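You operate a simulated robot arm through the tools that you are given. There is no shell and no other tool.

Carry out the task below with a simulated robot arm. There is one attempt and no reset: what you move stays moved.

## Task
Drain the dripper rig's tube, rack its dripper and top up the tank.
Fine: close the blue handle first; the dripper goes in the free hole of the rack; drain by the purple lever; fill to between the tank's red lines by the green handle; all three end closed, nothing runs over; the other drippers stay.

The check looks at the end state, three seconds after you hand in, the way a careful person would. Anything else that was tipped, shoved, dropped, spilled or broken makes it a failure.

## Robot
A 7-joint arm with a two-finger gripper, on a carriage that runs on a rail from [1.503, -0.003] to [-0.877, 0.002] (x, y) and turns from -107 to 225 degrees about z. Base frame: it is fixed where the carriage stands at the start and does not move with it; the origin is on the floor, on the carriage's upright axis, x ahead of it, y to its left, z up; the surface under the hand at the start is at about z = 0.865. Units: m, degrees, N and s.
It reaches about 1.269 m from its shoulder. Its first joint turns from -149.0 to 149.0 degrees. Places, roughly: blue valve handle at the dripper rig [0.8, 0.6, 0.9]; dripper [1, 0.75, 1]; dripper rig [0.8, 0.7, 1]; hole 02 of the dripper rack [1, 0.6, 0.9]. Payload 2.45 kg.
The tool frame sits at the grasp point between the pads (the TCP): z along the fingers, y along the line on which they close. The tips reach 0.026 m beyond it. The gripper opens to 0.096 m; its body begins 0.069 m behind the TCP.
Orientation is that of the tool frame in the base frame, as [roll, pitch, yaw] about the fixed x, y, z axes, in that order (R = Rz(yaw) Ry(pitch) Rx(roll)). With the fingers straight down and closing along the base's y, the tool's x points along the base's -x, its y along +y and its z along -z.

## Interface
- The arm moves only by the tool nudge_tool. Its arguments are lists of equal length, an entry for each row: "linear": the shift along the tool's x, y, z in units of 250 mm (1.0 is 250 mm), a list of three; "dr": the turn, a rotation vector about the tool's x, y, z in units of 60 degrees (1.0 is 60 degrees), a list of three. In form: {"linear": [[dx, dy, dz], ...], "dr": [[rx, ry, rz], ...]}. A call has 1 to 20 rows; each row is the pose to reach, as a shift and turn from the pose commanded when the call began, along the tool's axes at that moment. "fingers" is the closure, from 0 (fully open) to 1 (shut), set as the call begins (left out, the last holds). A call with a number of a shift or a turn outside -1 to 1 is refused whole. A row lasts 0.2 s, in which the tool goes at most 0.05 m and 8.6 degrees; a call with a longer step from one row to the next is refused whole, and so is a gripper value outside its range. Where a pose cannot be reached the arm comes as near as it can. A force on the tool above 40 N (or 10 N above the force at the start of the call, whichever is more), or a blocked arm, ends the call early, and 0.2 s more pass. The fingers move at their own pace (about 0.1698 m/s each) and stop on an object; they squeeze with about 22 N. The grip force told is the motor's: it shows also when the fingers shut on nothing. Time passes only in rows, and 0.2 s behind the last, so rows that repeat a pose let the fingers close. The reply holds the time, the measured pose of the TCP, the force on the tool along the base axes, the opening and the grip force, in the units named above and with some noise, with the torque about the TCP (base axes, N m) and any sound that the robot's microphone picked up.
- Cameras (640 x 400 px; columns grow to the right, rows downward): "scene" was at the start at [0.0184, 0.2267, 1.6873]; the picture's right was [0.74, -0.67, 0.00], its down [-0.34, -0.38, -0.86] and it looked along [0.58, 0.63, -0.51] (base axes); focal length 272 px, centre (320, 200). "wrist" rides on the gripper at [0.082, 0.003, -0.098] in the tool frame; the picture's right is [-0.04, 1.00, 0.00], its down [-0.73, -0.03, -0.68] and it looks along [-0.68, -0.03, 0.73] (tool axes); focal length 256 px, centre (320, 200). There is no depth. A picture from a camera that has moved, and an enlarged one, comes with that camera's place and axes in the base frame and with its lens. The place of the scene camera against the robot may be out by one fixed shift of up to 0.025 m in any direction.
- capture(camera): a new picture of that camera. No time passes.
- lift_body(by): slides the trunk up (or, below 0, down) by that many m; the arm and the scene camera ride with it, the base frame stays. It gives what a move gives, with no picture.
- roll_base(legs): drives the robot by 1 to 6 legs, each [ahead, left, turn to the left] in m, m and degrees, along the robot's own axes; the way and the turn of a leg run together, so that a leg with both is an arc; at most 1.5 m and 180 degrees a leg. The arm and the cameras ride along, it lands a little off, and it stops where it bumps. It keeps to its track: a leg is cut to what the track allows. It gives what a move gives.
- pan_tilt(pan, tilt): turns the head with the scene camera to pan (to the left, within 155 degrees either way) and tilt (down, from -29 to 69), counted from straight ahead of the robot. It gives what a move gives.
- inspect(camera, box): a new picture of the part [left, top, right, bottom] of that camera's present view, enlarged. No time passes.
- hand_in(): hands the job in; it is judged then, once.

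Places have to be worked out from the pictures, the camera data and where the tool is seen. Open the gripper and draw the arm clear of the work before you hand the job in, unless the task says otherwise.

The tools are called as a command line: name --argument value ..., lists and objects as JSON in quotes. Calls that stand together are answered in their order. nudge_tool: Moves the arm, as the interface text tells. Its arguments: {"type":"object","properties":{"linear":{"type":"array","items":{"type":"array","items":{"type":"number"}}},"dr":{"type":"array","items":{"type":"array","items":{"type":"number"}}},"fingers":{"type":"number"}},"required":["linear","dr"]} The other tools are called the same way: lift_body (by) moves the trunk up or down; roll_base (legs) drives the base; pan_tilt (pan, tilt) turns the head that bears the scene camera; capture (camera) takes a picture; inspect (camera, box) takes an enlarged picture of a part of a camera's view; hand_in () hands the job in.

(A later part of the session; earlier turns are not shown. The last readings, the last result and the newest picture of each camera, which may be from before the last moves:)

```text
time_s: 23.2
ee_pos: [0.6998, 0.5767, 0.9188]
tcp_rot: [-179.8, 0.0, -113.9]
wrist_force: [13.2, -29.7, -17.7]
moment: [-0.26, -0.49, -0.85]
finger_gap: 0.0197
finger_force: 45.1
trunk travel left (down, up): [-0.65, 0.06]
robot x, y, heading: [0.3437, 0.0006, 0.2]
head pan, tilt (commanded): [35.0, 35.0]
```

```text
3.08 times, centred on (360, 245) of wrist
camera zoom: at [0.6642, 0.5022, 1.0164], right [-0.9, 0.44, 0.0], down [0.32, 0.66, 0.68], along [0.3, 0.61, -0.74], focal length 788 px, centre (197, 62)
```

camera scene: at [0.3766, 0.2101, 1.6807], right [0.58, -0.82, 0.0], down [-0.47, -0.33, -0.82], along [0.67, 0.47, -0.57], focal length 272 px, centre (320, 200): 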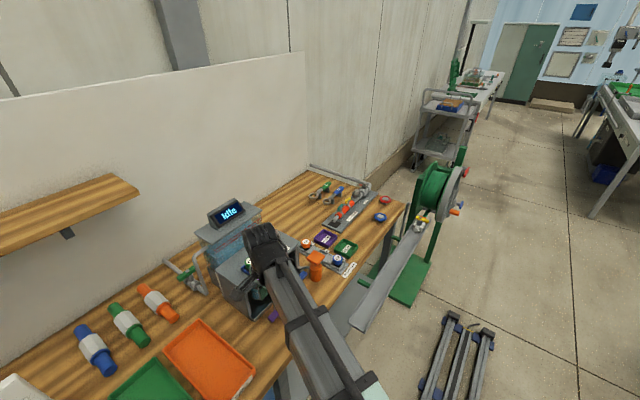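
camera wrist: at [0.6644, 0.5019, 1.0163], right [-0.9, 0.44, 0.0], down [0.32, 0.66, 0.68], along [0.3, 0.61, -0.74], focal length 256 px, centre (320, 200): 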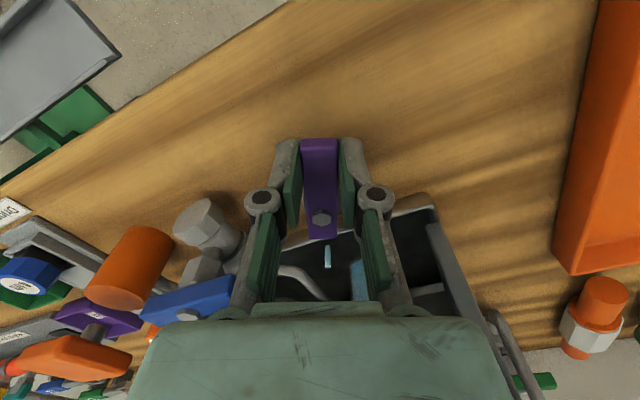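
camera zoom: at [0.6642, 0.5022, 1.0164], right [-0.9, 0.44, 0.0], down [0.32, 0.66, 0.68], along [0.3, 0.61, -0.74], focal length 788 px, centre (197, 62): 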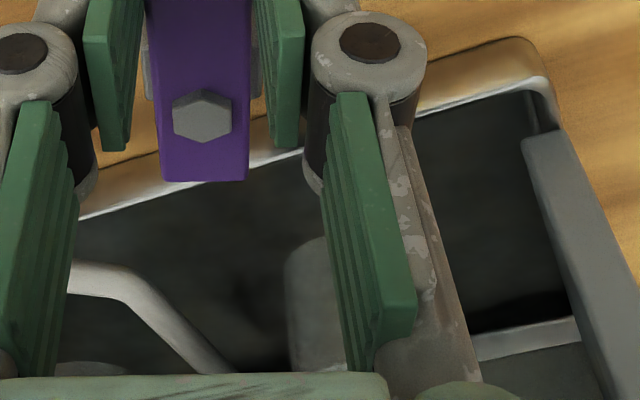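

The tube now looks clear and the stream has stopped: it's drained. Force on the tool is building, so I loosen the fingers slightly around the lever before swinging it back.

nudge_tool --linear '[[0, 0, 0], [0, 0, 0], [0, 0, 0]]' --dr '[[0, 0, 0], [0, 0, 0], [0, 0, 0]]' --fingers 0.72

inspect --camera "wrist" --box '[240, 120, 400, 260]'

inspect --camera "scene" --box '[250, 250, 310, 310]'

```text
time_s: 24.0
ee_pos: [0.6957, 0.5794, 0.9187]
tcp_rot: [180.0, 0.0, -113.7]
wrist_force: [0.0, 1.0, 0.5]
moment: [0.05, 0.02, -0.04]
finger_gap: 0.0274
finger_force: 0.5
trunk travel left (down, up): [-0.65, 0.06]
robot x, y, heading: [0.3491, -0.0004, -0.1]
head pan, tilt (commanded): [35.0, 35.0]
```

```text
2.86 times, centred on (320, 190) of wrist
camera zoom: at [0.6619, 0.5047, 1.0163], right [-0.9, 0.44, 0.0], down [0.32, 0.66, 0.68], along [0.3, 0.61, -0.73], focal length 731 px, centre (320, 229)
```

zoom: 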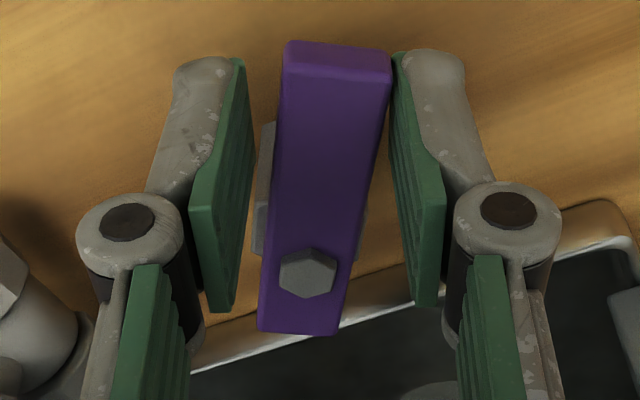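

```text
6.67 times, centred on (280, 280) of scene
camera zoom: at [0.3763, 0.21, 1.6807], right [0.58, -0.82, 0.0], down [-0.47, -0.33, -0.82], along [0.67, 0.47, -0.57], focal length 1813 px, centre (587, -333)
```

zoom: 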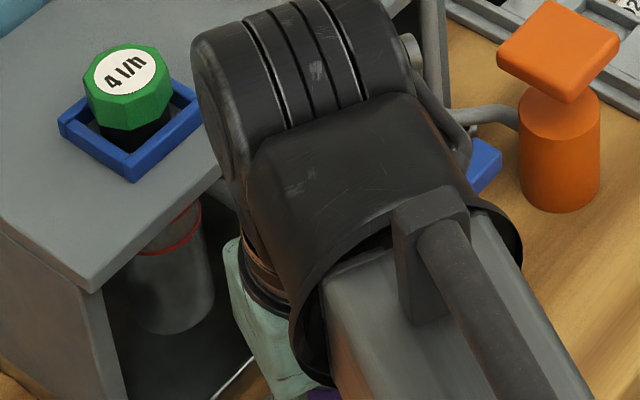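

With the fingers loosened the stress vanished; comparing views, the lever's bolt is really at ≈(0.717, 0.608). I now swing the loosely held lever back along the right arc toward closed.

nudge_tool --linear '[[0.0139, -0.0087, 0], [0.0093, 0.0123, 0], [0.0018, 0.0324, 0], [-0.0083, 0.0514, 0], [-0.021, 0.0686, 0], [-0.036, 0.084, 0], [-0.053, 0.0972, 0], [-0.0615, 0.1024, 0]]' --dr '[[0, 0, 0.1383], [0, 0, 0.2717], [0, 0, 0.405], [0, 0, 0.5383], [0, 0, 0.6717], [0, 0, 0.805], [0, 0, 0.9383], [0, 0, 1.0]]'

inspect --camera "wrist" --box '[240, 120, 400, 260]'

```text
time_s: 25.8
ee_pos: [0.6798, 0.6021, 0.9191]
tcp_rot: [-180.0, 0.0, -173.8]
wrist_force: [-0.6, -1.6, 0.8]
moment: [-0.03, -0.02, 0.03]
finger_gap: 0.0274
finger_force: 1.0
trunk travel left (down, up): [-0.65, 0.06]
robot x, y, heading: [0.3498, -0.001, 0.4]
head pan, tilt (commanded): [35.0, 35.0]
```

```text
2.86 times, centred on (320, 190) of wrist
camera zoom: at [0.5994, 0.5963, 1.0165], right [-0.07, 1.0, 0.0], down [0.73, 0.05, 0.68], along [0.68, 0.04, -0.73], focal length 731 px, centre (320, 229)
```

zoom: 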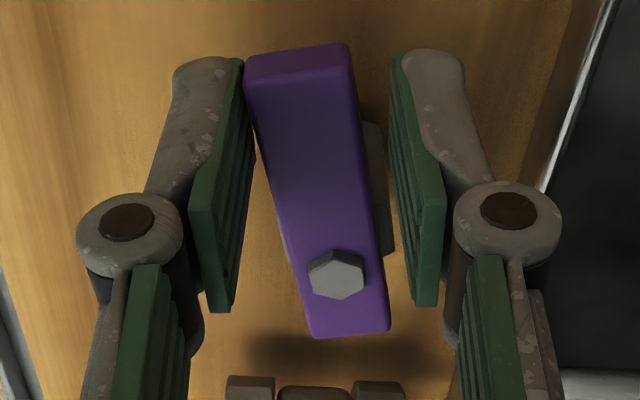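

The lever trails ~9° behind in the loose grip. I finish the turn to 0° centred on the lever's line, then close the fingers so the flat pads square it to x.

nudge_tool --linear '[[0.0023, 0.012, 0], [0.0046, 0.0242, 0], [0.0046, 0.0242, 0]]' --dr '[[0, 0, 0.05], [0, 0, 0.103], [0, 0, 0.103]]'

nudge_tool --linear '[[0, 0, 0], [0, 0, 0], [0, 0, 0]]' --dr '[[0, 0, 0], [0, 0, 0], [0, 0, 0]]' --fingers 1.0

inspect --camera "wrist" --box '[240, 120, 400, 260]'

```text
time_s: 26.6
ee_pos: [0.678, 0.6083, 0.9183]
tcp_rot: [-180.0, -0.1, 180.0]
wrist_force: [-0.1, -0.7, 0.2]
moment: [-0.06, 0.04, 0.02]
finger_gap: 0.0269
finger_force: 0.4
trunk travel left (down, up): [-0.65, 0.06]
robot x, y, heading: [0.3465, -0.0009, 0.2]
head pan, tilt (commanded): [35.0, 35.0]
```

```text
time_s: 27.4
ee_pos: [0.6769, 0.6078, 0.9194]
tcp_rot: [179.9, -0.1, -179.9]
wrist_force: [-1.7, 0.3, 1.6]
moment: [0.03, 0.38, 0.0]
finger_gap: 0.0196
finger_force: 45.1
trunk travel left (down, up): [-0.65, 0.06]
robot x, y, heading: [0.3471, -0.003, 0.2]
head pan, tilt (commanded): [35.0, 35.0]
```

```text
2.86 times, centred on (320, 190) of wrist
camera zoom: at [0.5973, 0.611, 1.0166], right [0.04, 1.0, 0.0], down [0.73, -0.03, 0.68], along [0.68, -0.03, -0.73], focal length 731 px, centre (320, 229)
```

zoom: 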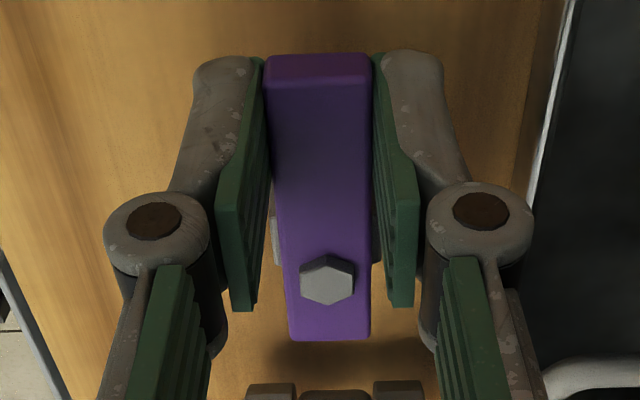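

Lever is square again with almost no force. I press ~2° further clockwise to make sure it's on its closed stop.

nudge_tool --linear '[[0, 0.0027, 0], [0, 0.0054, 0], [0, 0.0054, 0]]' --dr '[[0, 0, 0.017], [0, 0, 0.034], [0, 0, 0.034]]'

inspect --camera "wrist" --box '[240, 120, 400, 260]'

```text
time_s: 28.2
ee_pos: [0.678, 0.6087, 0.9193]
tcp_rot: [180.0, 0.0, 178.1]
wrist_force: [-1.7, -1.7, 1.7]
moment: [-0.08, 0.17, 1.34]
finger_gap: 0.0201
finger_force: 45.3
trunk travel left (down, up): [-0.65, 0.06]
robot x, y, heading: [0.3451, -0.0018, 0.1]
head pan, tilt (commanded): [35.0, 35.0]
```

```text
2.86 times, centred on (320, 190) of wrist
camera zoom: at [0.5974, 0.6148, 1.0165], right [0.07, 1.0, 0.0], down [0.73, -0.06, 0.68], along [0.68, -0.05, -0.73], focal length 731 px, centre (320, 229)
```

zoom: 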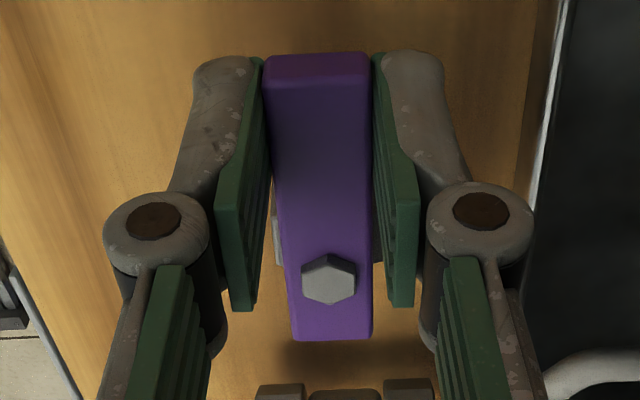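

A clear 1.3 N·m reaction shows the lever is against its closed stop. I release it and rise straight up.

nudge_tool --linear '[[0, 0, 0], [0, 0, 0], [0, 0, -0.15], [0, 0, -0.3], [0, 0, -0.45], [0, 0, -0.6], [0, 0, -0.75]]' --dr '[[0, 0, -0.031], [0, 0, -0.031], [0, 0, -0.031], [0, 0, -0.031], [0, 0, -0.031], [0, 0, -0.031], [0, 0, -0.031]]' --fingers 0.5

capture --camera "wrist"

capture --camera "scene"

```text
time_s: 29.8
ee_pos: [0.6773, 0.6089, 1.1058]
tcp_rot: [-180.0, 0.0, 179.9]
wrist_force: [0.1, -0.2, 0.7]
moment: [-0.01, -0.02, 0.04]
finger_gap: 0.048
finger_force: 0.0
trunk travel left (down, up): [-0.65, 0.06]
robot x, y, heading: [0.3476, -0.0044, 0.4]
head pan, tilt (commanded): [35.0, 35.0]
```

```text
taken
camera wrist: at [0.597, 0.6128, 1.2036], right [0.04, 1.0, 0.0], down [0.73, -0.03, 0.68], along [0.68, -0.03, -0.73], focal length 256 px, centre (320, 200)
```

wrist: 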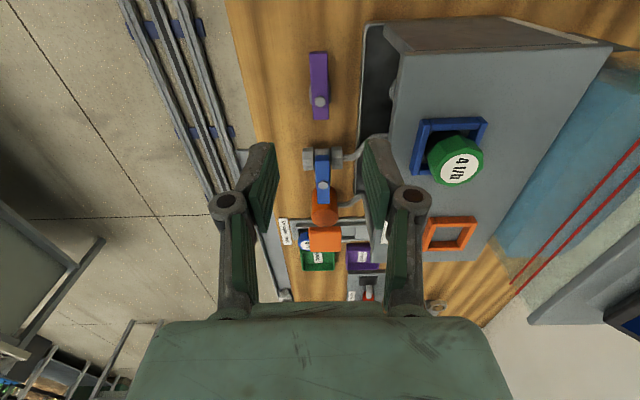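

```text
taken
camera scene: at [0.3765, 0.2099, 1.6806], right [0.58, -0.82, 0.0], down [-0.47, -0.33, -0.82], along [0.67, 0.47, -0.57], focal length 272 px, centre (320, 200)
```

scene: 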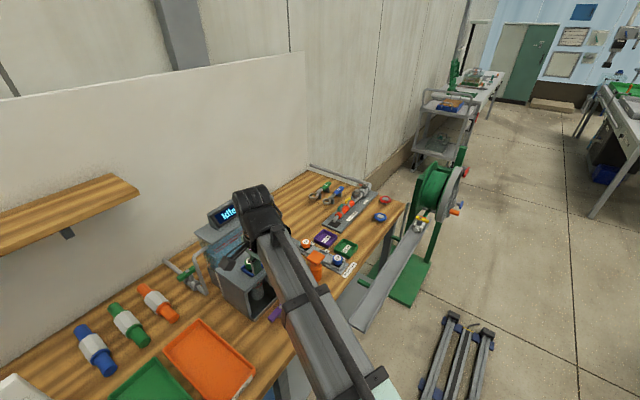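

Cap top of the dripper is around (0.714, 0.712, 1.047), cap ~40 mm wide. Before grasping, I look closer at the rack and the dripper from here.

inspect --camera "wrist" --box '[260, 180, 400, 310]'

inspect --camera "wrist" --box '[390, 90, 530, 210]'

inspect --camera "scene" --box '[285, 220, 375, 290]'

```text
3.08 times, centred on (330, 245) of wrist
camera zoom: at [0.597, 0.6128, 1.2036], right [0.04, 1.0, 0.0], down [0.73, -0.03, 0.68], along [0.68, -0.03, -0.73], focal length 788 px, centre (289, 62)
```

zoom: 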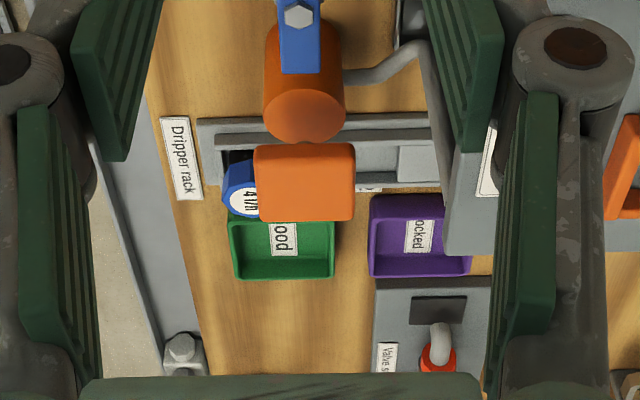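

```text
3.33 times, centred on (460, 150) of wrist
camera zoom: at [0.597, 0.6128, 1.2036], right [0.04, 1.0, 0.0], down [0.73, -0.03, 0.68], along [0.68, -0.03, -0.73], focal length 853 px, centre (-147, 367)
```

zoom: 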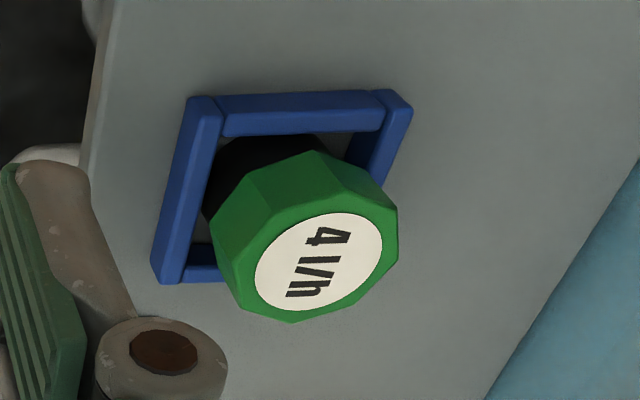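

```text
5.71 times, centred on (330, 255) of scene
camera zoom: at [0.3765, 0.2099, 1.6806], right [0.58, -0.82, 0.0], down [-0.47, -0.33, -0.82], along [0.67, 0.47, -0.57], focal length 1554 px, centre (263, -114)
```

zoom: 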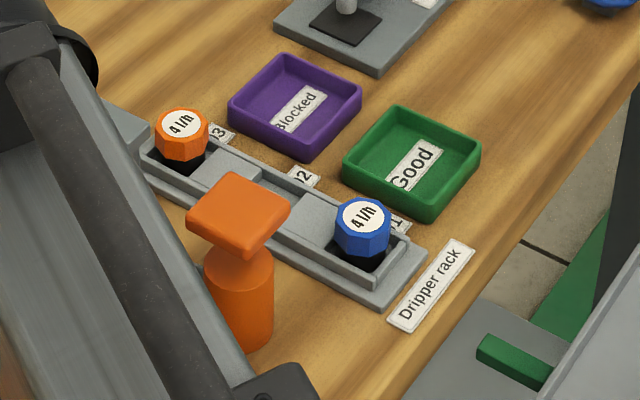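

Rack geometry from the views: blue dripper (01) ≈(0.975,0.569), orange (03) ≈(0.974,0.716), so free hole 02 ≈(0.974,0.642); the orange knob plate sits at (0.898,0.607,0.966), so I want the wrist camera on the +x side there. I rotate the tool toward yaw 0 in free air.

nudge_tool --linear '[[0, 0, -0.05], [0, 0, -0.1], [0, 0, -0.1], [0, 0, -0.1], [0, 0, -0.1], [0, 0, -0.1], [0, 0, -0.1], [0, 0, -0.1]]' --dr '[[0, 0, -0.125], [0, 0, -0.25], [0, 0, -0.375], [0, 0, -0.5], [0, 0, -0.625], [0, 0, -0.75], [0, 0, -0.875], [0, 0, -1.0]]'

nudge_tool --linear '[[0, 0, 0], [0, 0, 0], [0, 0, 0], [0, 0, 0], [0, 0, 0], [0, 0, 0], [0, 0, 0], [0, 0, 0]]' --dr '[[0, 0, -0.125], [0, 0, -0.25], [0, 0, -0.375], [0, 0, -0.5], [0, 0, -0.625], [0, 0, -0.75], [0, 0, -0.875], [0, 0, -1.0]]'

nudge_tool --linear '[[0, 0, 0], [0, 0, 0], [0, 0, 0], [0, 0, 0], [0, 0, 0], [0, 0, 0], [0, 0, 0], [0, 0, 0]]' --dr '[[0, 0, -0.125], [0, 0, -0.25], [0, 0, -0.375], [0, 0, -0.5], [0, 0, -0.625], [0, 0, -0.75], [0, 0, -0.875], [0, 0, -1.0]]'

```text
time_s: 31.6
ee_pos: [0.6782, 0.609, 1.1307]
tcp_rot: [180.0, -0.1, -120.1]
wrist_force: [0.2, -0.5, -0.7]
moment: [0.01, -0.02, 0.0]
finger_gap: 0.0483
finger_force: 0.0
trunk travel left (down, up): [-0.65, 0.06]
robot x, y, heading: [0.3499, -0.0017, 0.3]
head pan, tilt (commanded): [35.0, 35.0]
```

```text
time_s: 33.4
ee_pos: [0.6775, 0.6107, 1.1313]
tcp_rot: [180.0, 0.1, -60.0]
wrist_force: [-0.5, 0.6, -0.1]
moment: [0.02, 0.02, -0.01]
finger_gap: 0.0479
finger_force: 0.0
trunk travel left (down, up): [-0.65, 0.06]
robot x, y, heading: [0.3461, -0.0024, 0.3]
head pan, tilt (commanded): [35.0, 35.0]
```

```text
time_s: 35.2
ee_pos: [0.6788, 0.6096, 1.1308]
tcp_rot: [180.0, 0.0, -0.1]
wrist_force: [0.2, -0.6, 0.2]
moment: [0.01, 0.02, -0.01]
finger_gap: 0.0481
finger_force: 0.0
trunk travel left (down, up): [-0.65, 0.06]
robot x, y, heading: [0.3492, -0.0034, 0.3]
head pan, tilt (commanded): [35.0, 35.0]
```

Yaw 0 reached. I open the fingers to ~65 mm and view the dripper from this side.

nudge_tool --linear '[[0, 0, 0], [0, 0, 0]]' --dr '[[0, 0, 0], [0, 0, 0]]' --fingers 0.32

capture --camera "wrist"

capture --camera "scene"

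```text
time_s: 35.8
ee_pos: [0.6775, 0.6102, 1.1304]
tcp_rot: [179.9, 0.0, -0.3]
wrist_force: [0.0, -0.3, -0.3]
moment: [-0.01, 0.0, 0.01]
finger_gap: 0.0653
finger_force: 0.1
trunk travel left (down, up): [-0.65, 0.06]
robot x, y, heading: [0.3456, 0.0017, 0.2]
head pan, tilt (commanded): [35.0, 35.0]
```

```text
taken
camera wrist: at [0.7608, 0.6054, 1.2286], right [-0.04, -1.0, 0.0], down [-0.73, 0.03, 0.68], along [-0.68, 0.03, -0.73], focal length 256 px, centre (320, 200)
```

wrist: 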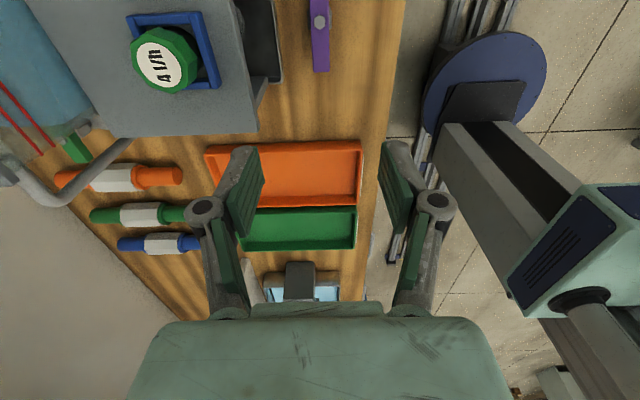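

```text
taken
camera scene: at [0.3765, 0.2099, 1.6807], right [0.58, -0.82, 0.0], down [-0.47, -0.33, -0.82], along [0.67, 0.47, -0.57], focal length 272 px, centre (320, 200)
```

scene: 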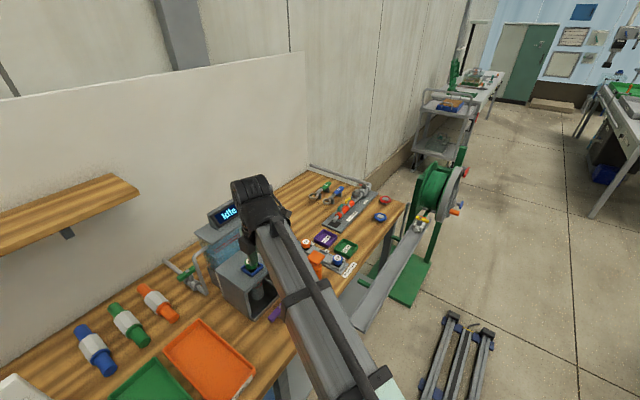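

Cap top triangulates to (0.714, 0.714, 1.046). I move over it, keeping the tips above the cap, then check the centring.

nudge_tool --linear '[[0.05, -0.14, 0], [0.1, -0.28, 0.05], [0.145, -0.414, 0.1], [0.145, -0.414, 0.124]]' --dr '[[0, 0, 0], [0, 0, 0], [0, 0, 0], [0, 0, 0]]'

capture --camera "wrist"

inspect --camera "scene" --box '[190, 180, 310, 300]'

```text
time_s: 36.8
ee_pos: [0.7146, 0.7132, 1.1005]
tcp_rot: [-180.0, 0.0, -0.2]
wrist_force: [0.0, 0.1, -0.3]
moment: [-0.05, -0.01, 0.01]
finger_gap: 0.0655
finger_force: 0.2
trunk travel left (down, up): [-0.65, 0.06]
robot x, y, heading: [0.3438, -0.0011, 0.3]
head pan, tilt (commanded): [35.0, 35.0]
```

```text
taken
camera wrist: at [0.7974, 0.7092, 1.1982], right [-0.04, -1.0, 0.0], down [-0.73, 0.03, 0.68], along [-0.68, 0.03, -0.73], focal length 256 px, centre (320, 200)
```

wrist: 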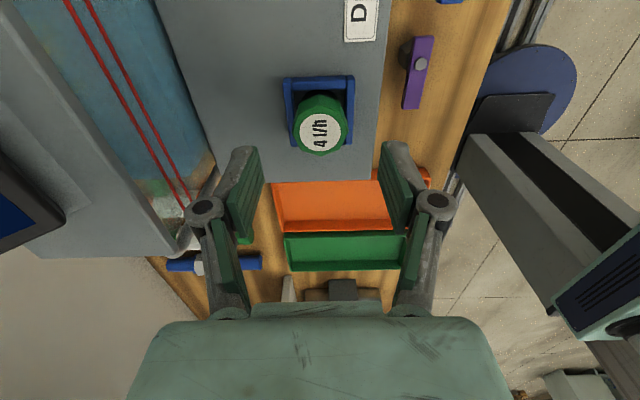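

```text
3.33 times, centred on (250, 240) of scene
camera zoom: at [0.3765, 0.2103, 1.6806], right [0.58, -0.82, 0.0], down [-0.47, -0.33, -0.82], along [0.67, 0.47, -0.57], focal length 907 px, centre (553, 67)
```

zoom: 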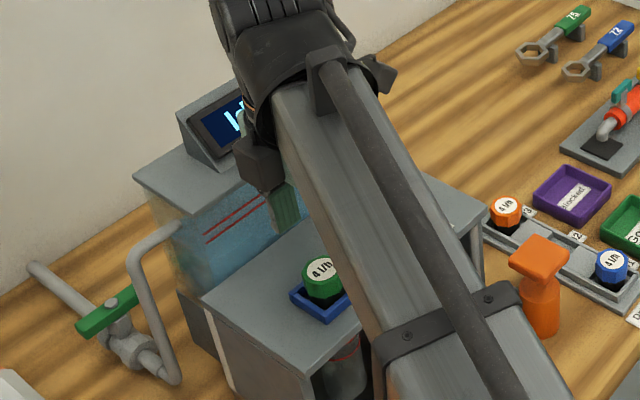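

The cap is centred between the fingers; the blue frame's top is at z≈1.02, so I'll keep the tips just above that (TCP z≈1.05) and close on the cap.

nudge_tool --linear '[[0, 0, 0], [0, 0, 0.1], [0, 0, 0.202]]' --dr '[[0, 0, 0], [0, 0, 0], [0, 0, 0]]' --fingers 0.42

capture --camera "wrist"

```text
time_s: 37.6
ee_pos: [0.7145, 0.7126, 1.0492]
tcp_rot: [180.0, -0.1, -0.1]
wrist_force: [-0.1, -0.5, 0.1]
moment: [-0.01, 0.01, 0.01]
finger_gap: 0.0558
finger_force: 0.0
trunk travel left (down, up): [-0.65, 0.06]
robot x, y, heading: [0.3505, 0.0008, 0.2]
head pan, tilt (commanded): [35.0, 35.0]
```

```text
taken
camera wrist: at [0.7972, 0.7086, 1.1475], right [-0.04, -1.0, 0.0], down [-0.73, 0.03, 0.68], along [-0.68, 0.03, -0.73], focal length 256 px, centre (320, 200)
```

wrist: 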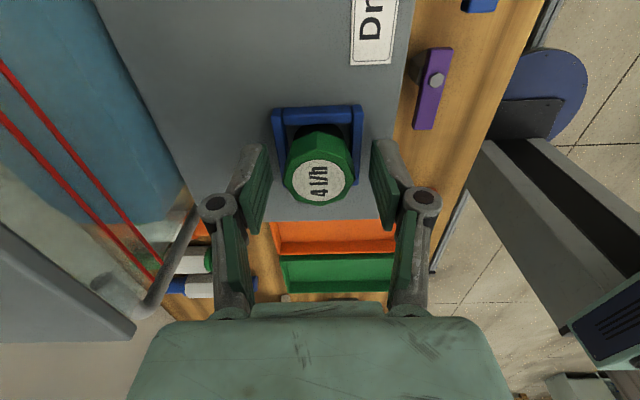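

Well centred. I close the fingers on the cap.

nudge_tool --linear '[[0, 0, 0], [0, 0, 0], [0, 0, 0]]' --dr '[[0, 0, 0], [0, 0, 0], [0, 0, 0]]' --fingers 1.0

capture --camera "wrist"

```text
time_s: 38.4
ee_pos: [0.7141, 0.7127, 1.0512]
tcp_rot: [-180.0, -0.1, -0.2]
wrist_force: [-0.5, 0.8, 2.2]
moment: [0.05, -0.02, 0.03]
finger_gap: 0.0359
finger_force: 22.7
trunk travel left (down, up): [-0.65, 0.06]
robot x, y, heading: [0.3458, -0.0052, 0.1]
head pan, tilt (commanded): [35.0, 35.0]
```

```text
taken
camera wrist: at [0.7971, 0.7086, 1.1477], right [-0.04, -1.0, 0.0], down [-0.73, 0.03, 0.68], along [-0.68, 0.03, -0.73], focal length 256 px, centre (320, 200)
```

wrist: 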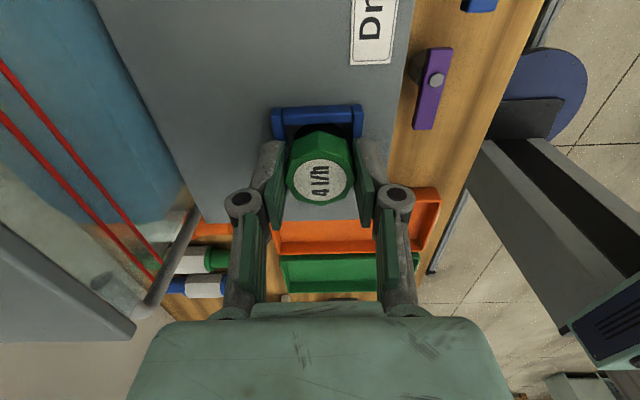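

The cap is held (36 mm). I lift slowly and check the force.

nudge_tool --linear '[[0, 0, -0.02], [0, 0, -0.05], [0, 0, -0.09], [0, 0, -0.13]]' --dr '[[0, 0, 0], [0, 0, 0], [0, 0, 0], [0, 0, 0]]'

capture --camera "wrist"

inspect --camera "scene" --box '[190, 180, 310, 300]'

```text
time_s: 39.4
ee_pos: [0.7144, 0.7137, 1.0822]
tcp_rot: [-180.0, 0.1, -0.1]
wrist_force: [-0.3, 0.7, 0.0]
moment: [-0.02, 0.01, -0.03]
finger_gap: 0.036
finger_force: 21.8
trunk travel left (down, up): [-0.65, 0.06]
robot x, y, heading: [0.3477, 0.0011, 0.3]
head pan, tilt (commanded): [35.0, 35.0]
```

```text
taken
camera wrist: at [0.7975, 0.709, 1.1799], right [-0.04, -1.0, 0.0], down [-0.73, 0.03, 0.68], along [-0.68, 0.03, -0.73], focal length 256 px, centre (320, 200)
```

wrist: 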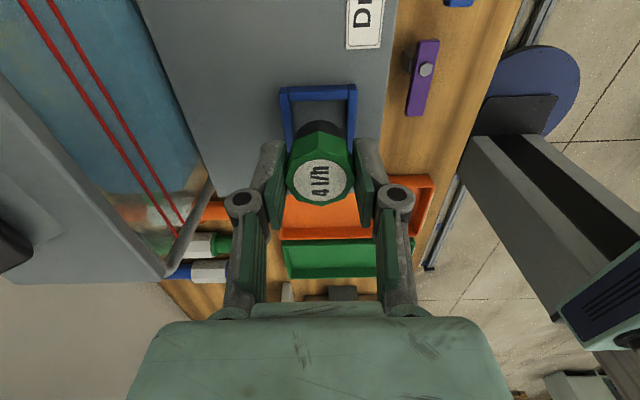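

```text
3.33 times, centred on (250, 240) of scene
camera zoom: at [0.3765, 0.2099, 1.6807], right [0.58, -0.82, 0.0], down [-0.47, -0.33, -0.82], along [0.67, 0.47, -0.57], focal length 907 px, centre (553, 67)
```

zoom: 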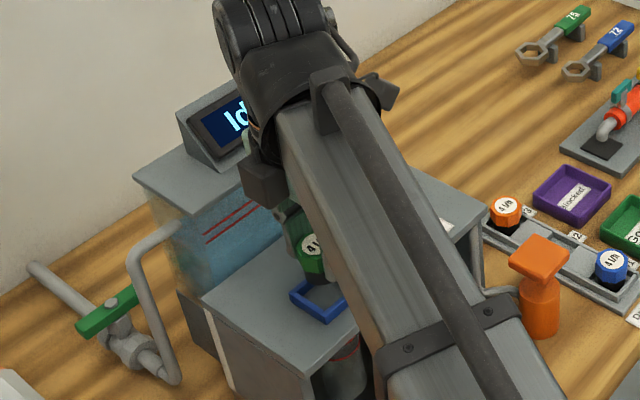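

It lifts freely. I raise it further to z≈1.13 and look at the dripper's underside length before carrying it.

nudge_tool --linear '[[0, 0, -0.1], [0, 0, -0.2]]' --dr '[[0, 0, 0], [0, 0, 0]]'

inspect --camera "scene" --box '[200, 190, 300, 290]'

inspect --camera "wrist" --box '[240, 60, 400, 220]'

```text
time_s: 40.0
ee_pos: [0.7156, 0.7131, 1.1326]
tcp_rot: [180.0, 0.1, -0.2]
wrist_force: [0.0, -0.6, -0.9]
moment: [0.01, 0.01, 0.04]
finger_gap: 0.0357
finger_force: 21.7
trunk travel left (down, up): [-0.65, 0.06]
robot x, y, heading: [0.3485, -0.0021, 0.1]
head pan, tilt (commanded): [35.0, 35.0]
```

```text
4.00 times, centred on (250, 240) of scene
camera zoom: at [0.3764, 0.2098, 1.6807], right [0.58, -0.82, 0.0], down [-0.47, -0.33, -0.82], along [0.67, 0.47, -0.57], focal length 1088 px, centre (600, 40)
```

zoom: 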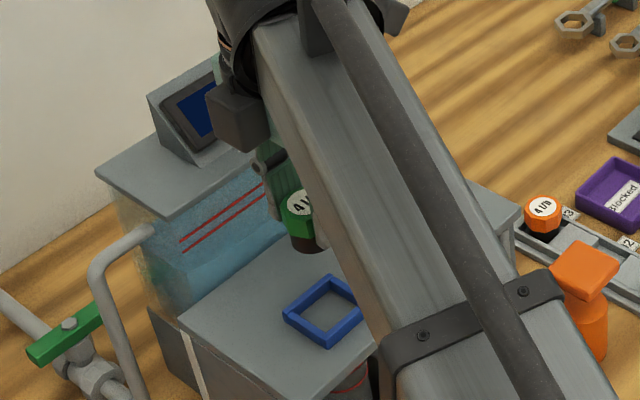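

```text
2.50 times, centred on (320, 140) of wrist
camera zoom: at [0.7978, 0.7089, 1.2301], right [-0.04, -1.0, 0.0], down [-0.73, 0.03, 0.68], along [-0.68, 0.03, -0.73], focal length 640 px, centre (320, 350)
```

zoom: 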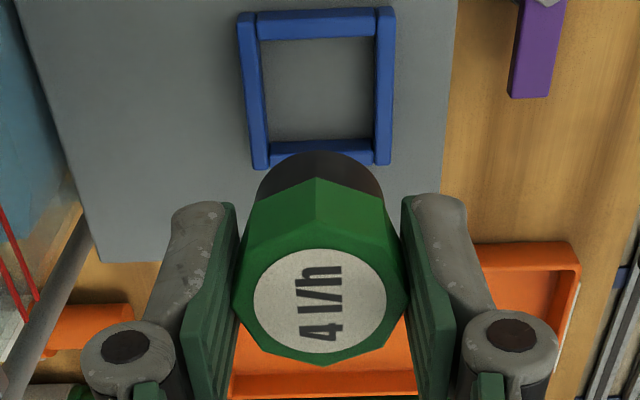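

The dripper is a short piece (~40 mm tall: cap plus black base). I carry it at z≈1.13 toward the rack, stopping short to look at hole 02.

nudge_tool --linear '[[0.12, 0.06, 0], [0.26, 0.12, 0], [0.4, 0.18, 0], [0.54, 0.24, 0], [0.64, 0.284, 0]]' --dr '[[0, 0, 0], [0, 0, 0], [0, 0, 0], [0, 0, 0], [0, 0, 0]]'

capture --camera "wrist"

capture --camera "scene"

```text
time_s: 41.2
ee_pos: [0.8738, 0.6425, 1.1315]
tcp_rot: [180.0, 0.0, -0.3]
wrist_force: [-0.5, -0.4, -0.1]
moment: [0.0, 0.01, -0.01]
finger_gap: 0.0362
finger_force: 22.3
trunk travel left (down, up): [-0.65, 0.06]
robot x, y, heading: [0.3459, -0.0004, 0.0]
head pan, tilt (commanded): [35.0, 35.0]
```

```text
taken
camera wrist: at [0.9576, 0.6374, 1.2296], right [-0.04, -1.0, 0.0], down [-0.73, 0.03, 0.68], along [-0.68, 0.03, -0.73], focal length 256 px, centre (320, 200)
```

wrist: 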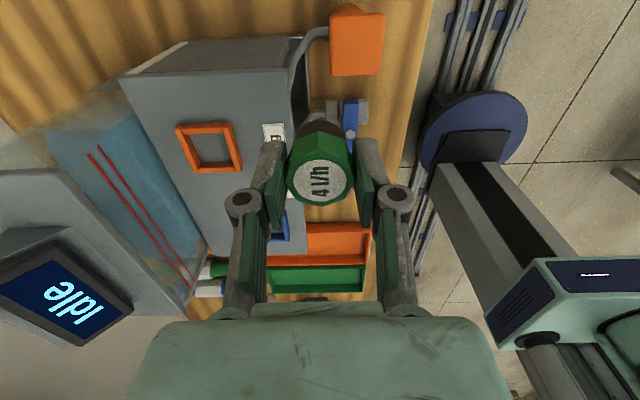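

```text
taken
camera scene: at [0.3767, 0.2099, 1.6807], right [0.58, -0.82, 0.0], down [-0.47, -0.33, -0.82], along [0.67, 0.47, -0.57], focal length 272 px, centre (320, 200)
```

scene: 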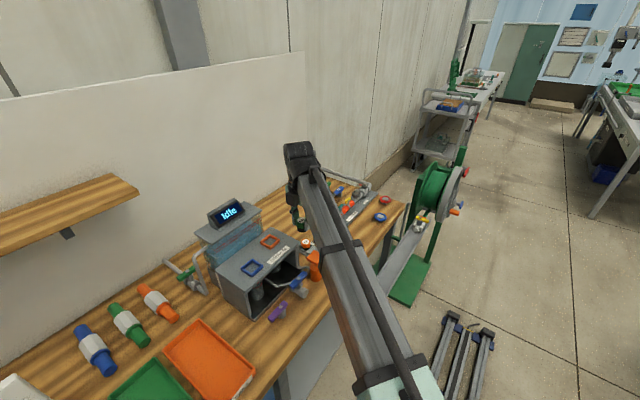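

The camera on this side looks back toward −x, so I pass over the rack (still at z≈1.13) to see hole 02 from beyond it.

nudge_tool --linear '[[0.16, 0, 0], [0.32, 0, 0], [0.48, 0, 0], [0.64, 0, 0], [0.8, 0, 0]]' --dr '[[0, 0, 0], [0, 0, 0], [0, 0, 0], [0, 0, 0], [0, 0, 0]]'

capture --camera "wrist"

inspect --camera "wrist" --box '[230, 20, 410, 160]'

inspect --camera "scene" --box '[270, 200, 400, 300]'

```text
time_s: 42.4
ee_pos: [1.0736, 0.6424, 1.1314]
tcp_rot: [179.9, 0.0, -0.1]
wrist_force: [-0.2, -0.7, 0.2]
moment: [0.01, 0.03, -0.02]
finger_gap: 0.0356
finger_force: 22.0
trunk travel left (down, up): [-0.65, 0.06]
robot x, y, heading: [0.3474, -0.0019, 0.1]
head pan, tilt (commanded): [35.0, 35.0]
```

```text
taken
camera wrist: at [1.1582, 0.6375, 1.2289], right [-0.04, -1.0, 0.0], down [-0.73, 0.03, 0.68], along [-0.68, 0.03, -0.73], focal length 256 px, centre (320, 200)
```

wrist: 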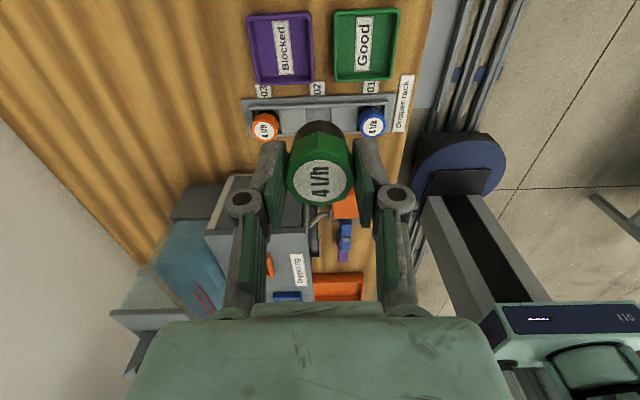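

```text
2.86 times, centred on (320, 90) of wrist
camera zoom: at [1.1582, 0.6375, 1.2289], right [-0.04, -1.0, 0.0], down [-0.73, 0.03, 0.68], along [-0.68, 0.03, -0.73], focal length 731 px, centre (320, 514)
```

zoom: 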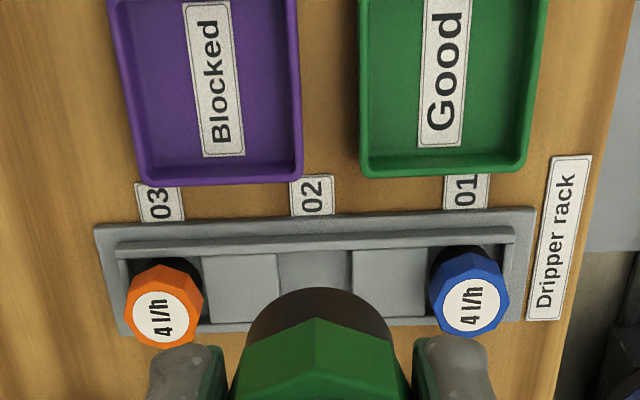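

```text
4.00 times, centred on (335, 250) of scene
camera zoom: at [0.3769, 0.21, 1.6806], right [0.58, -0.82, 0.0], down [-0.47, -0.33, -0.82], along [0.67, 0.47, -0.57], focal length 1088 px, centre (260, 0)
```

zoom: 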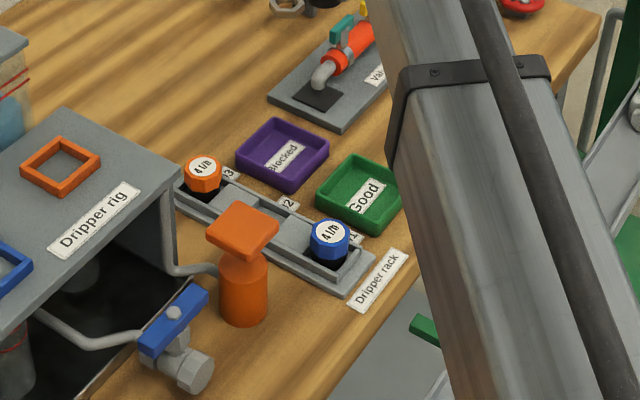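

I now see well 02 between two blocks; cap centres triangulate to blue ≈(0.990,0.572), orange ≈(0.989,0.7215), so hole 02 ≈(0.9895,0.647). I zoom more for the well's edges.

inspect --camera "wrist" --box '[240, 85, 400, 135]'

inspect --camera "scene" --box '[305, 235, 365, 280]'

```text
4.00 times, centred on (320, 110) of wrist
camera zoom: at [1.1582, 0.6375, 1.2289], right [-0.04, -1.0, 0.0], down [-0.73, 0.03, 0.68], along [-0.68, 0.03, -0.73], focal length 1024 px, centre (320, 560)
```

zoom: 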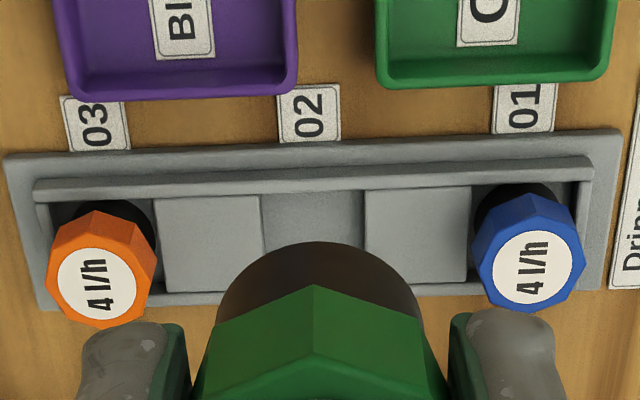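

```text
8.89 times, centred on (335, 258) of scene
camera zoom: at [0.3769, 0.21, 1.6806], right [0.58, -0.82, 0.0], down [-0.47, -0.33, -0.82], along [0.67, 0.47, -0.57], focal length 2418 px, centre (187, -311)
```

zoom: 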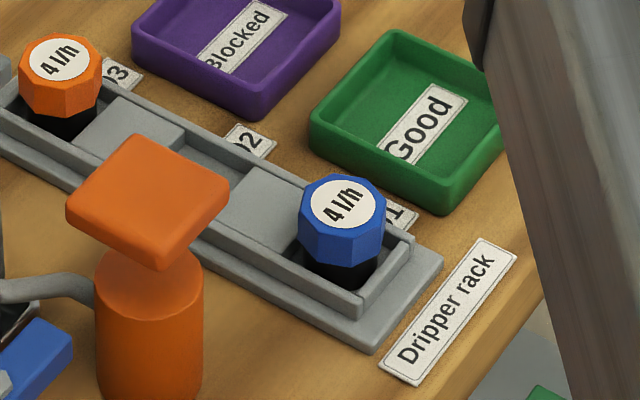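

Well 02 is ~37 mm square centred ≈(0.990, 0.647) and the dripper base ~33 mm. I move above it and lower to z≈1.0 (dripper bottom ~0.955, above the neighbours' caps).

nudge_tool --linear '[[-0.12, -0.006, 0], [-0.24, -0.012, 0], [-0.334, -0.0184, 0.05], [-0.334, -0.0184, 0.2], [-0.334, -0.0184, 0.35], [-0.334, -0.0184, 0.45], [-0.334, -0.0184, 0.526]]' --dr '[[0, 0, 0], [0, 0, 0], [0, 0, 0], [0, 0, 0], [0, 0, 0], [0, 0, 0], [0, 0, 0]]'

capture --camera "wrist"

inspect --camera "wrist" --box '[220, 60, 420, 200]'

inspect --camera "scene" --box '[290, 200, 380, 290]'

```text
time_s: 44.0
ee_pos: [0.9909, 0.6464, 0.9992]
tcp_rot: [-179.9, 0.0, -0.2]
wrist_force: [-0.2, 0.1, 0.9]
moment: [-0.02, 0.02, -0.01]
finger_gap: 0.0357
finger_force: 22.2
trunk travel left (down, up): [-0.65, 0.06]
robot x, y, heading: [0.3454, 0.0016, 0.1]
head pan, tilt (commanded): [35.0, 35.0]
```

```text
taken
camera wrist: at [1.0735, 0.6425, 1.0971], right [-0.04, -1.0, 0.0], down [-0.73, 0.03, 0.68], along [-0.68, 0.03, -0.73], focal length 256 px, centre (320, 200)
```

wrist: 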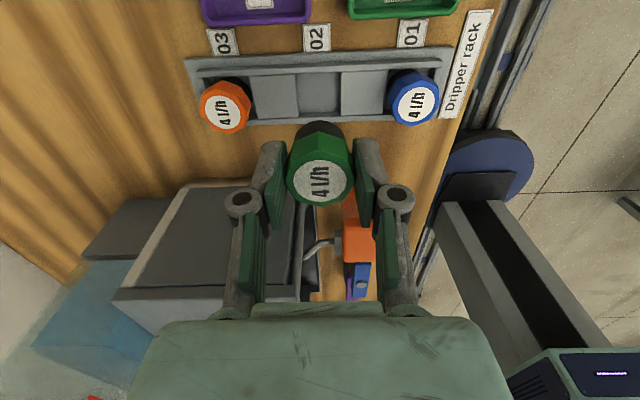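

```text
2.86 times, centred on (320, 130) of wrist
camera zoom: at [1.0735, 0.6425, 1.0971], right [-0.04, -1.0, 0.0], down [-0.73, 0.03, 0.68], along [-0.68, 0.03, -0.73], focal length 731 px, centre (320, 400)
```

zoom: 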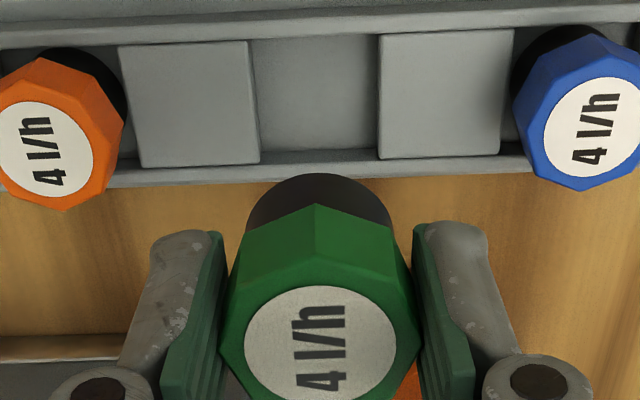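

```text
4.44 times, centred on (335, 245) of scene
camera zoom: at [0.3766, 0.21, 1.6807], right [0.58, -0.82, 0.0], down [-0.47, -0.33, -0.82], along [0.67, 0.47, -0.57], focal length 1209 px, centre (253, 0)
```

zoom: 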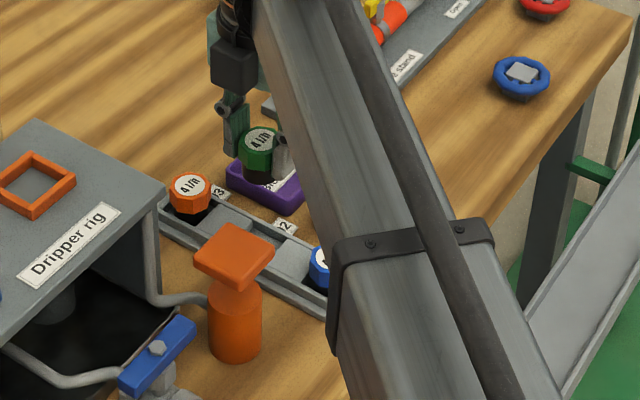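

Using both views, well 02 spans x 0.9725–1.008, y 0.629–0.665 (centre 0.9903, 0.647), block tops z≈0.879; the dripper is within ~1 mm of that. I lower to just above the well.

nudge_tool --linear '[[0.001, -0.002, 0.1], [0.001, -0.002, 0.2], [0.001, -0.002, 0.272]]' --dr '[[0, 0, 0], [0, 0, 0], [0, 0, 0]]'

inspect --camera "wrist" --box '[220, 60, 420, 200]'

inspect --camera "scene" --box '[290, 200, 380, 290]'

```text
time_s: 44.8
ee_pos: [0.9915, 0.6473, 0.9327]
tcp_rot: [180.0, 0.0, -0.1]
wrist_force: [-0.2, -0.6, -0.1]
moment: [-0.01, 0.0, 0.02]
finger_gap: 0.0356
finger_force: 21.9
trunk travel left (down, up): [-0.65, 0.06]
robot x, y, heading: [0.3506, -0.0036, 0.4]
head pan, tilt (commanded): [35.0, 35.0]
```

```text
2.86 times, centred on (320, 130) of wrist
camera zoom: at [1.0737, 0.6429, 1.0297], right [-0.04, -1.0, 0.0], down [-0.73, 0.03, 0.68], along [-0.68, 0.03, -0.73], focal length 731 px, centre (320, 400)
```

zoom: 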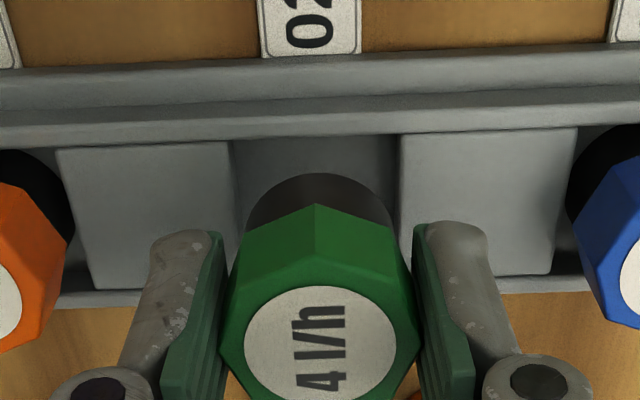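

```text
4.44 times, centred on (335, 245) of scene
camera zoom: at [0.3765, 0.2099, 1.6807], right [0.58, -0.82, 0.0], down [-0.47, -0.33, -0.82], along [0.67, 0.47, -0.57], focal length 1209 px, centre (253, 0)
```

zoom: 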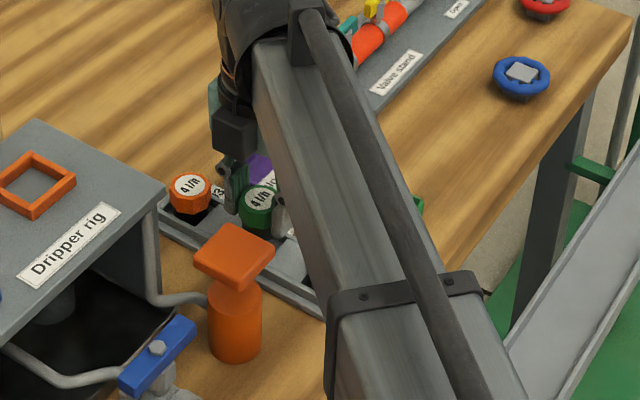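

The dripper base is centred in y; in x it looks ~1 mm short, so I shift +1.2 mm in x and lower gently into the well.

nudge_tool --linear '[[0.005, 0, 0], [0.005, 0, 0.016], [0.005, 0, 0.032], [0.005, 0, 0.048], [0.005, 0, 0.056]]' --dr '[[0, 0, 0], [0, 0, 0], [0, 0, 0], [0, 0, 0], [0, 0, 0]]'

inspect --camera "wrist" --box '[220, 60, 420, 200]'

```text
time_s: 46.0
ee_pos: [0.991, 0.6466, 0.9187]
tcp_rot: [-180.0, 0.0, -0.2]
wrist_force: [0.8, -0.6, 0.8]
moment: [-0.01, -0.03, 0.04]
finger_gap: 0.0356
finger_force: 22.2
trunk travel left (down, up): [-0.65, 0.06]
robot x, y, heading: [0.3472, -0.0014, 0.1]
head pan, tilt (commanded): [35.0, 35.0]
```

```text
2.86 times, centred on (320, 130) of wrist
camera zoom: at [1.075, 0.6421, 1.0158], right [-0.04, -1.0, 0.0], down [-0.73, 0.03, 0.68], along [-0.68, 0.03, -0.73], focal length 731 px, centre (320, 400)
```

zoom: 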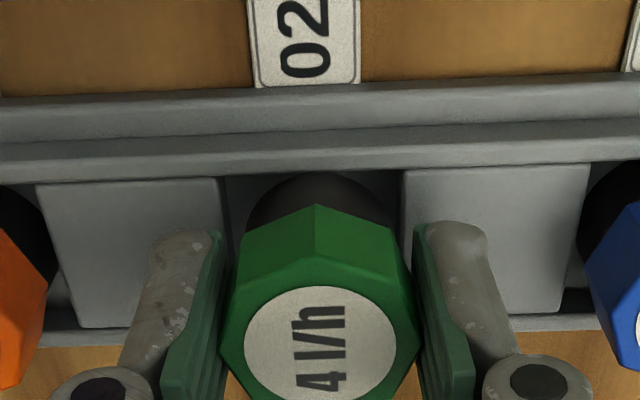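

No contact force yet, so I keep lowering in small steps until it touches the well floor.

nudge_tool --linear '[[0, 0, 0.006], [0, 0, 0.012], [0, 0, 0.018], [0, 0, 0.024]]' --dr '[[0, 0, 0], [0, 0, 0], [0, 0, 0], [0, 0, 0]]'

inspect --camera "wrist" --box '[220, 60, 420, 200]'

```text
time_s: 47.0
ee_pos: [0.9911, 0.6458, 0.9142]
tcp_rot: [-179.9, 0.1, -0.2]
wrist_force: [0.2, 1.8, 15.9]
moment: [0.08, -0.27, 0.08]
finger_gap: 0.0357
finger_force: 22.2
trunk travel left (down, up): [-0.65, 0.06]
robot x, y, heading: [0.3454, 0.0017, 0.1]
head pan, tilt (commanded): [35.0, 35.0]
```

```text
2.86 times, centred on (320, 130) of wrist
camera zoom: at [1.0738, 0.6414, 1.0113], right [-0.04, -1.0, 0.0], down [-0.73, 0.03, 0.68], along [-0.68, 0.03, -0.73], focal length 731 px, centre (320, 400)
```

zoom: 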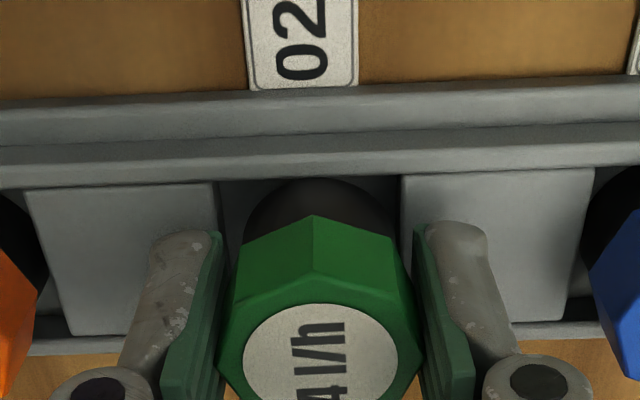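

Contact at TCP z≈0.914 with 16 N, but the moment suggests the touch is near the base's +x edge. I'll ease up 2 mm, shift 1 mm toward −x and press down again to compare.

nudge_tool --linear '[[0, 0, -0.012], [-0.005, 0, -0.012], [-0.005, 0, 0], [-0.005, 0, 0.008]]' --dr '[[0, 0, 0], [0, 0, 0], [0, 0, 0], [0, 0, 0]]'

inspect --camera "wrist" --box '[220, 60, 420, 200]'

capture --camera "wrist"

```text
time_s: 48.0
ee_pos: [0.9891, 0.6456, 0.9108]
tcp_rot: [-179.9, 0.1, -0.2]
wrist_force: [0.3, 0.7, -0.7]
moment: [0.0, -0.07, 0.0]
finger_gap: 0.0355
finger_force: 21.8
trunk travel left (down, up): [-0.65, 0.06]
robot x, y, heading: [0.3469, -0.0002, 0.1]
head pan, tilt (commanded): [35.0, 35.0]
```

```text
2.86 times, centred on (320, 130) of wrist
camera zoom: at [1.0725, 0.6412, 1.0083], right [-0.04, -1.0, 0.0], down [-0.73, 0.03, 0.68], along [-0.68, 0.03, -0.73], focal length 731 px, centre (320, 400)
```

zoom: 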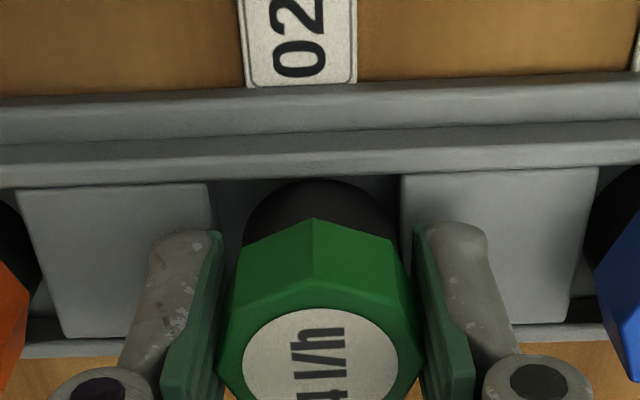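

```text
taken
camera wrist: at [1.0725, 0.6412, 1.0083], right [-0.04, -1.0, 0.0], down [-0.73, 0.03, 0.68], along [-0.68, 0.03, -0.73], focal length 256 px, centre (320, 200)
```

wrist: 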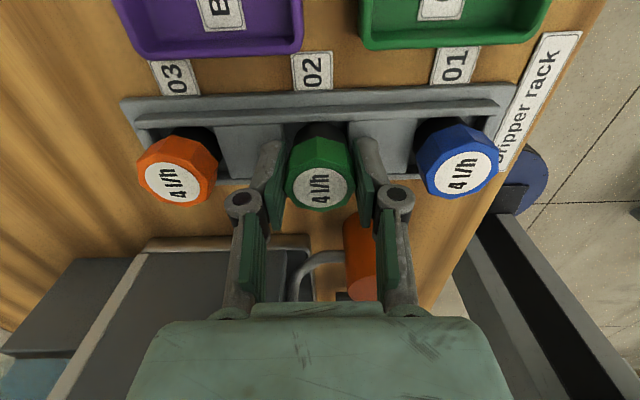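

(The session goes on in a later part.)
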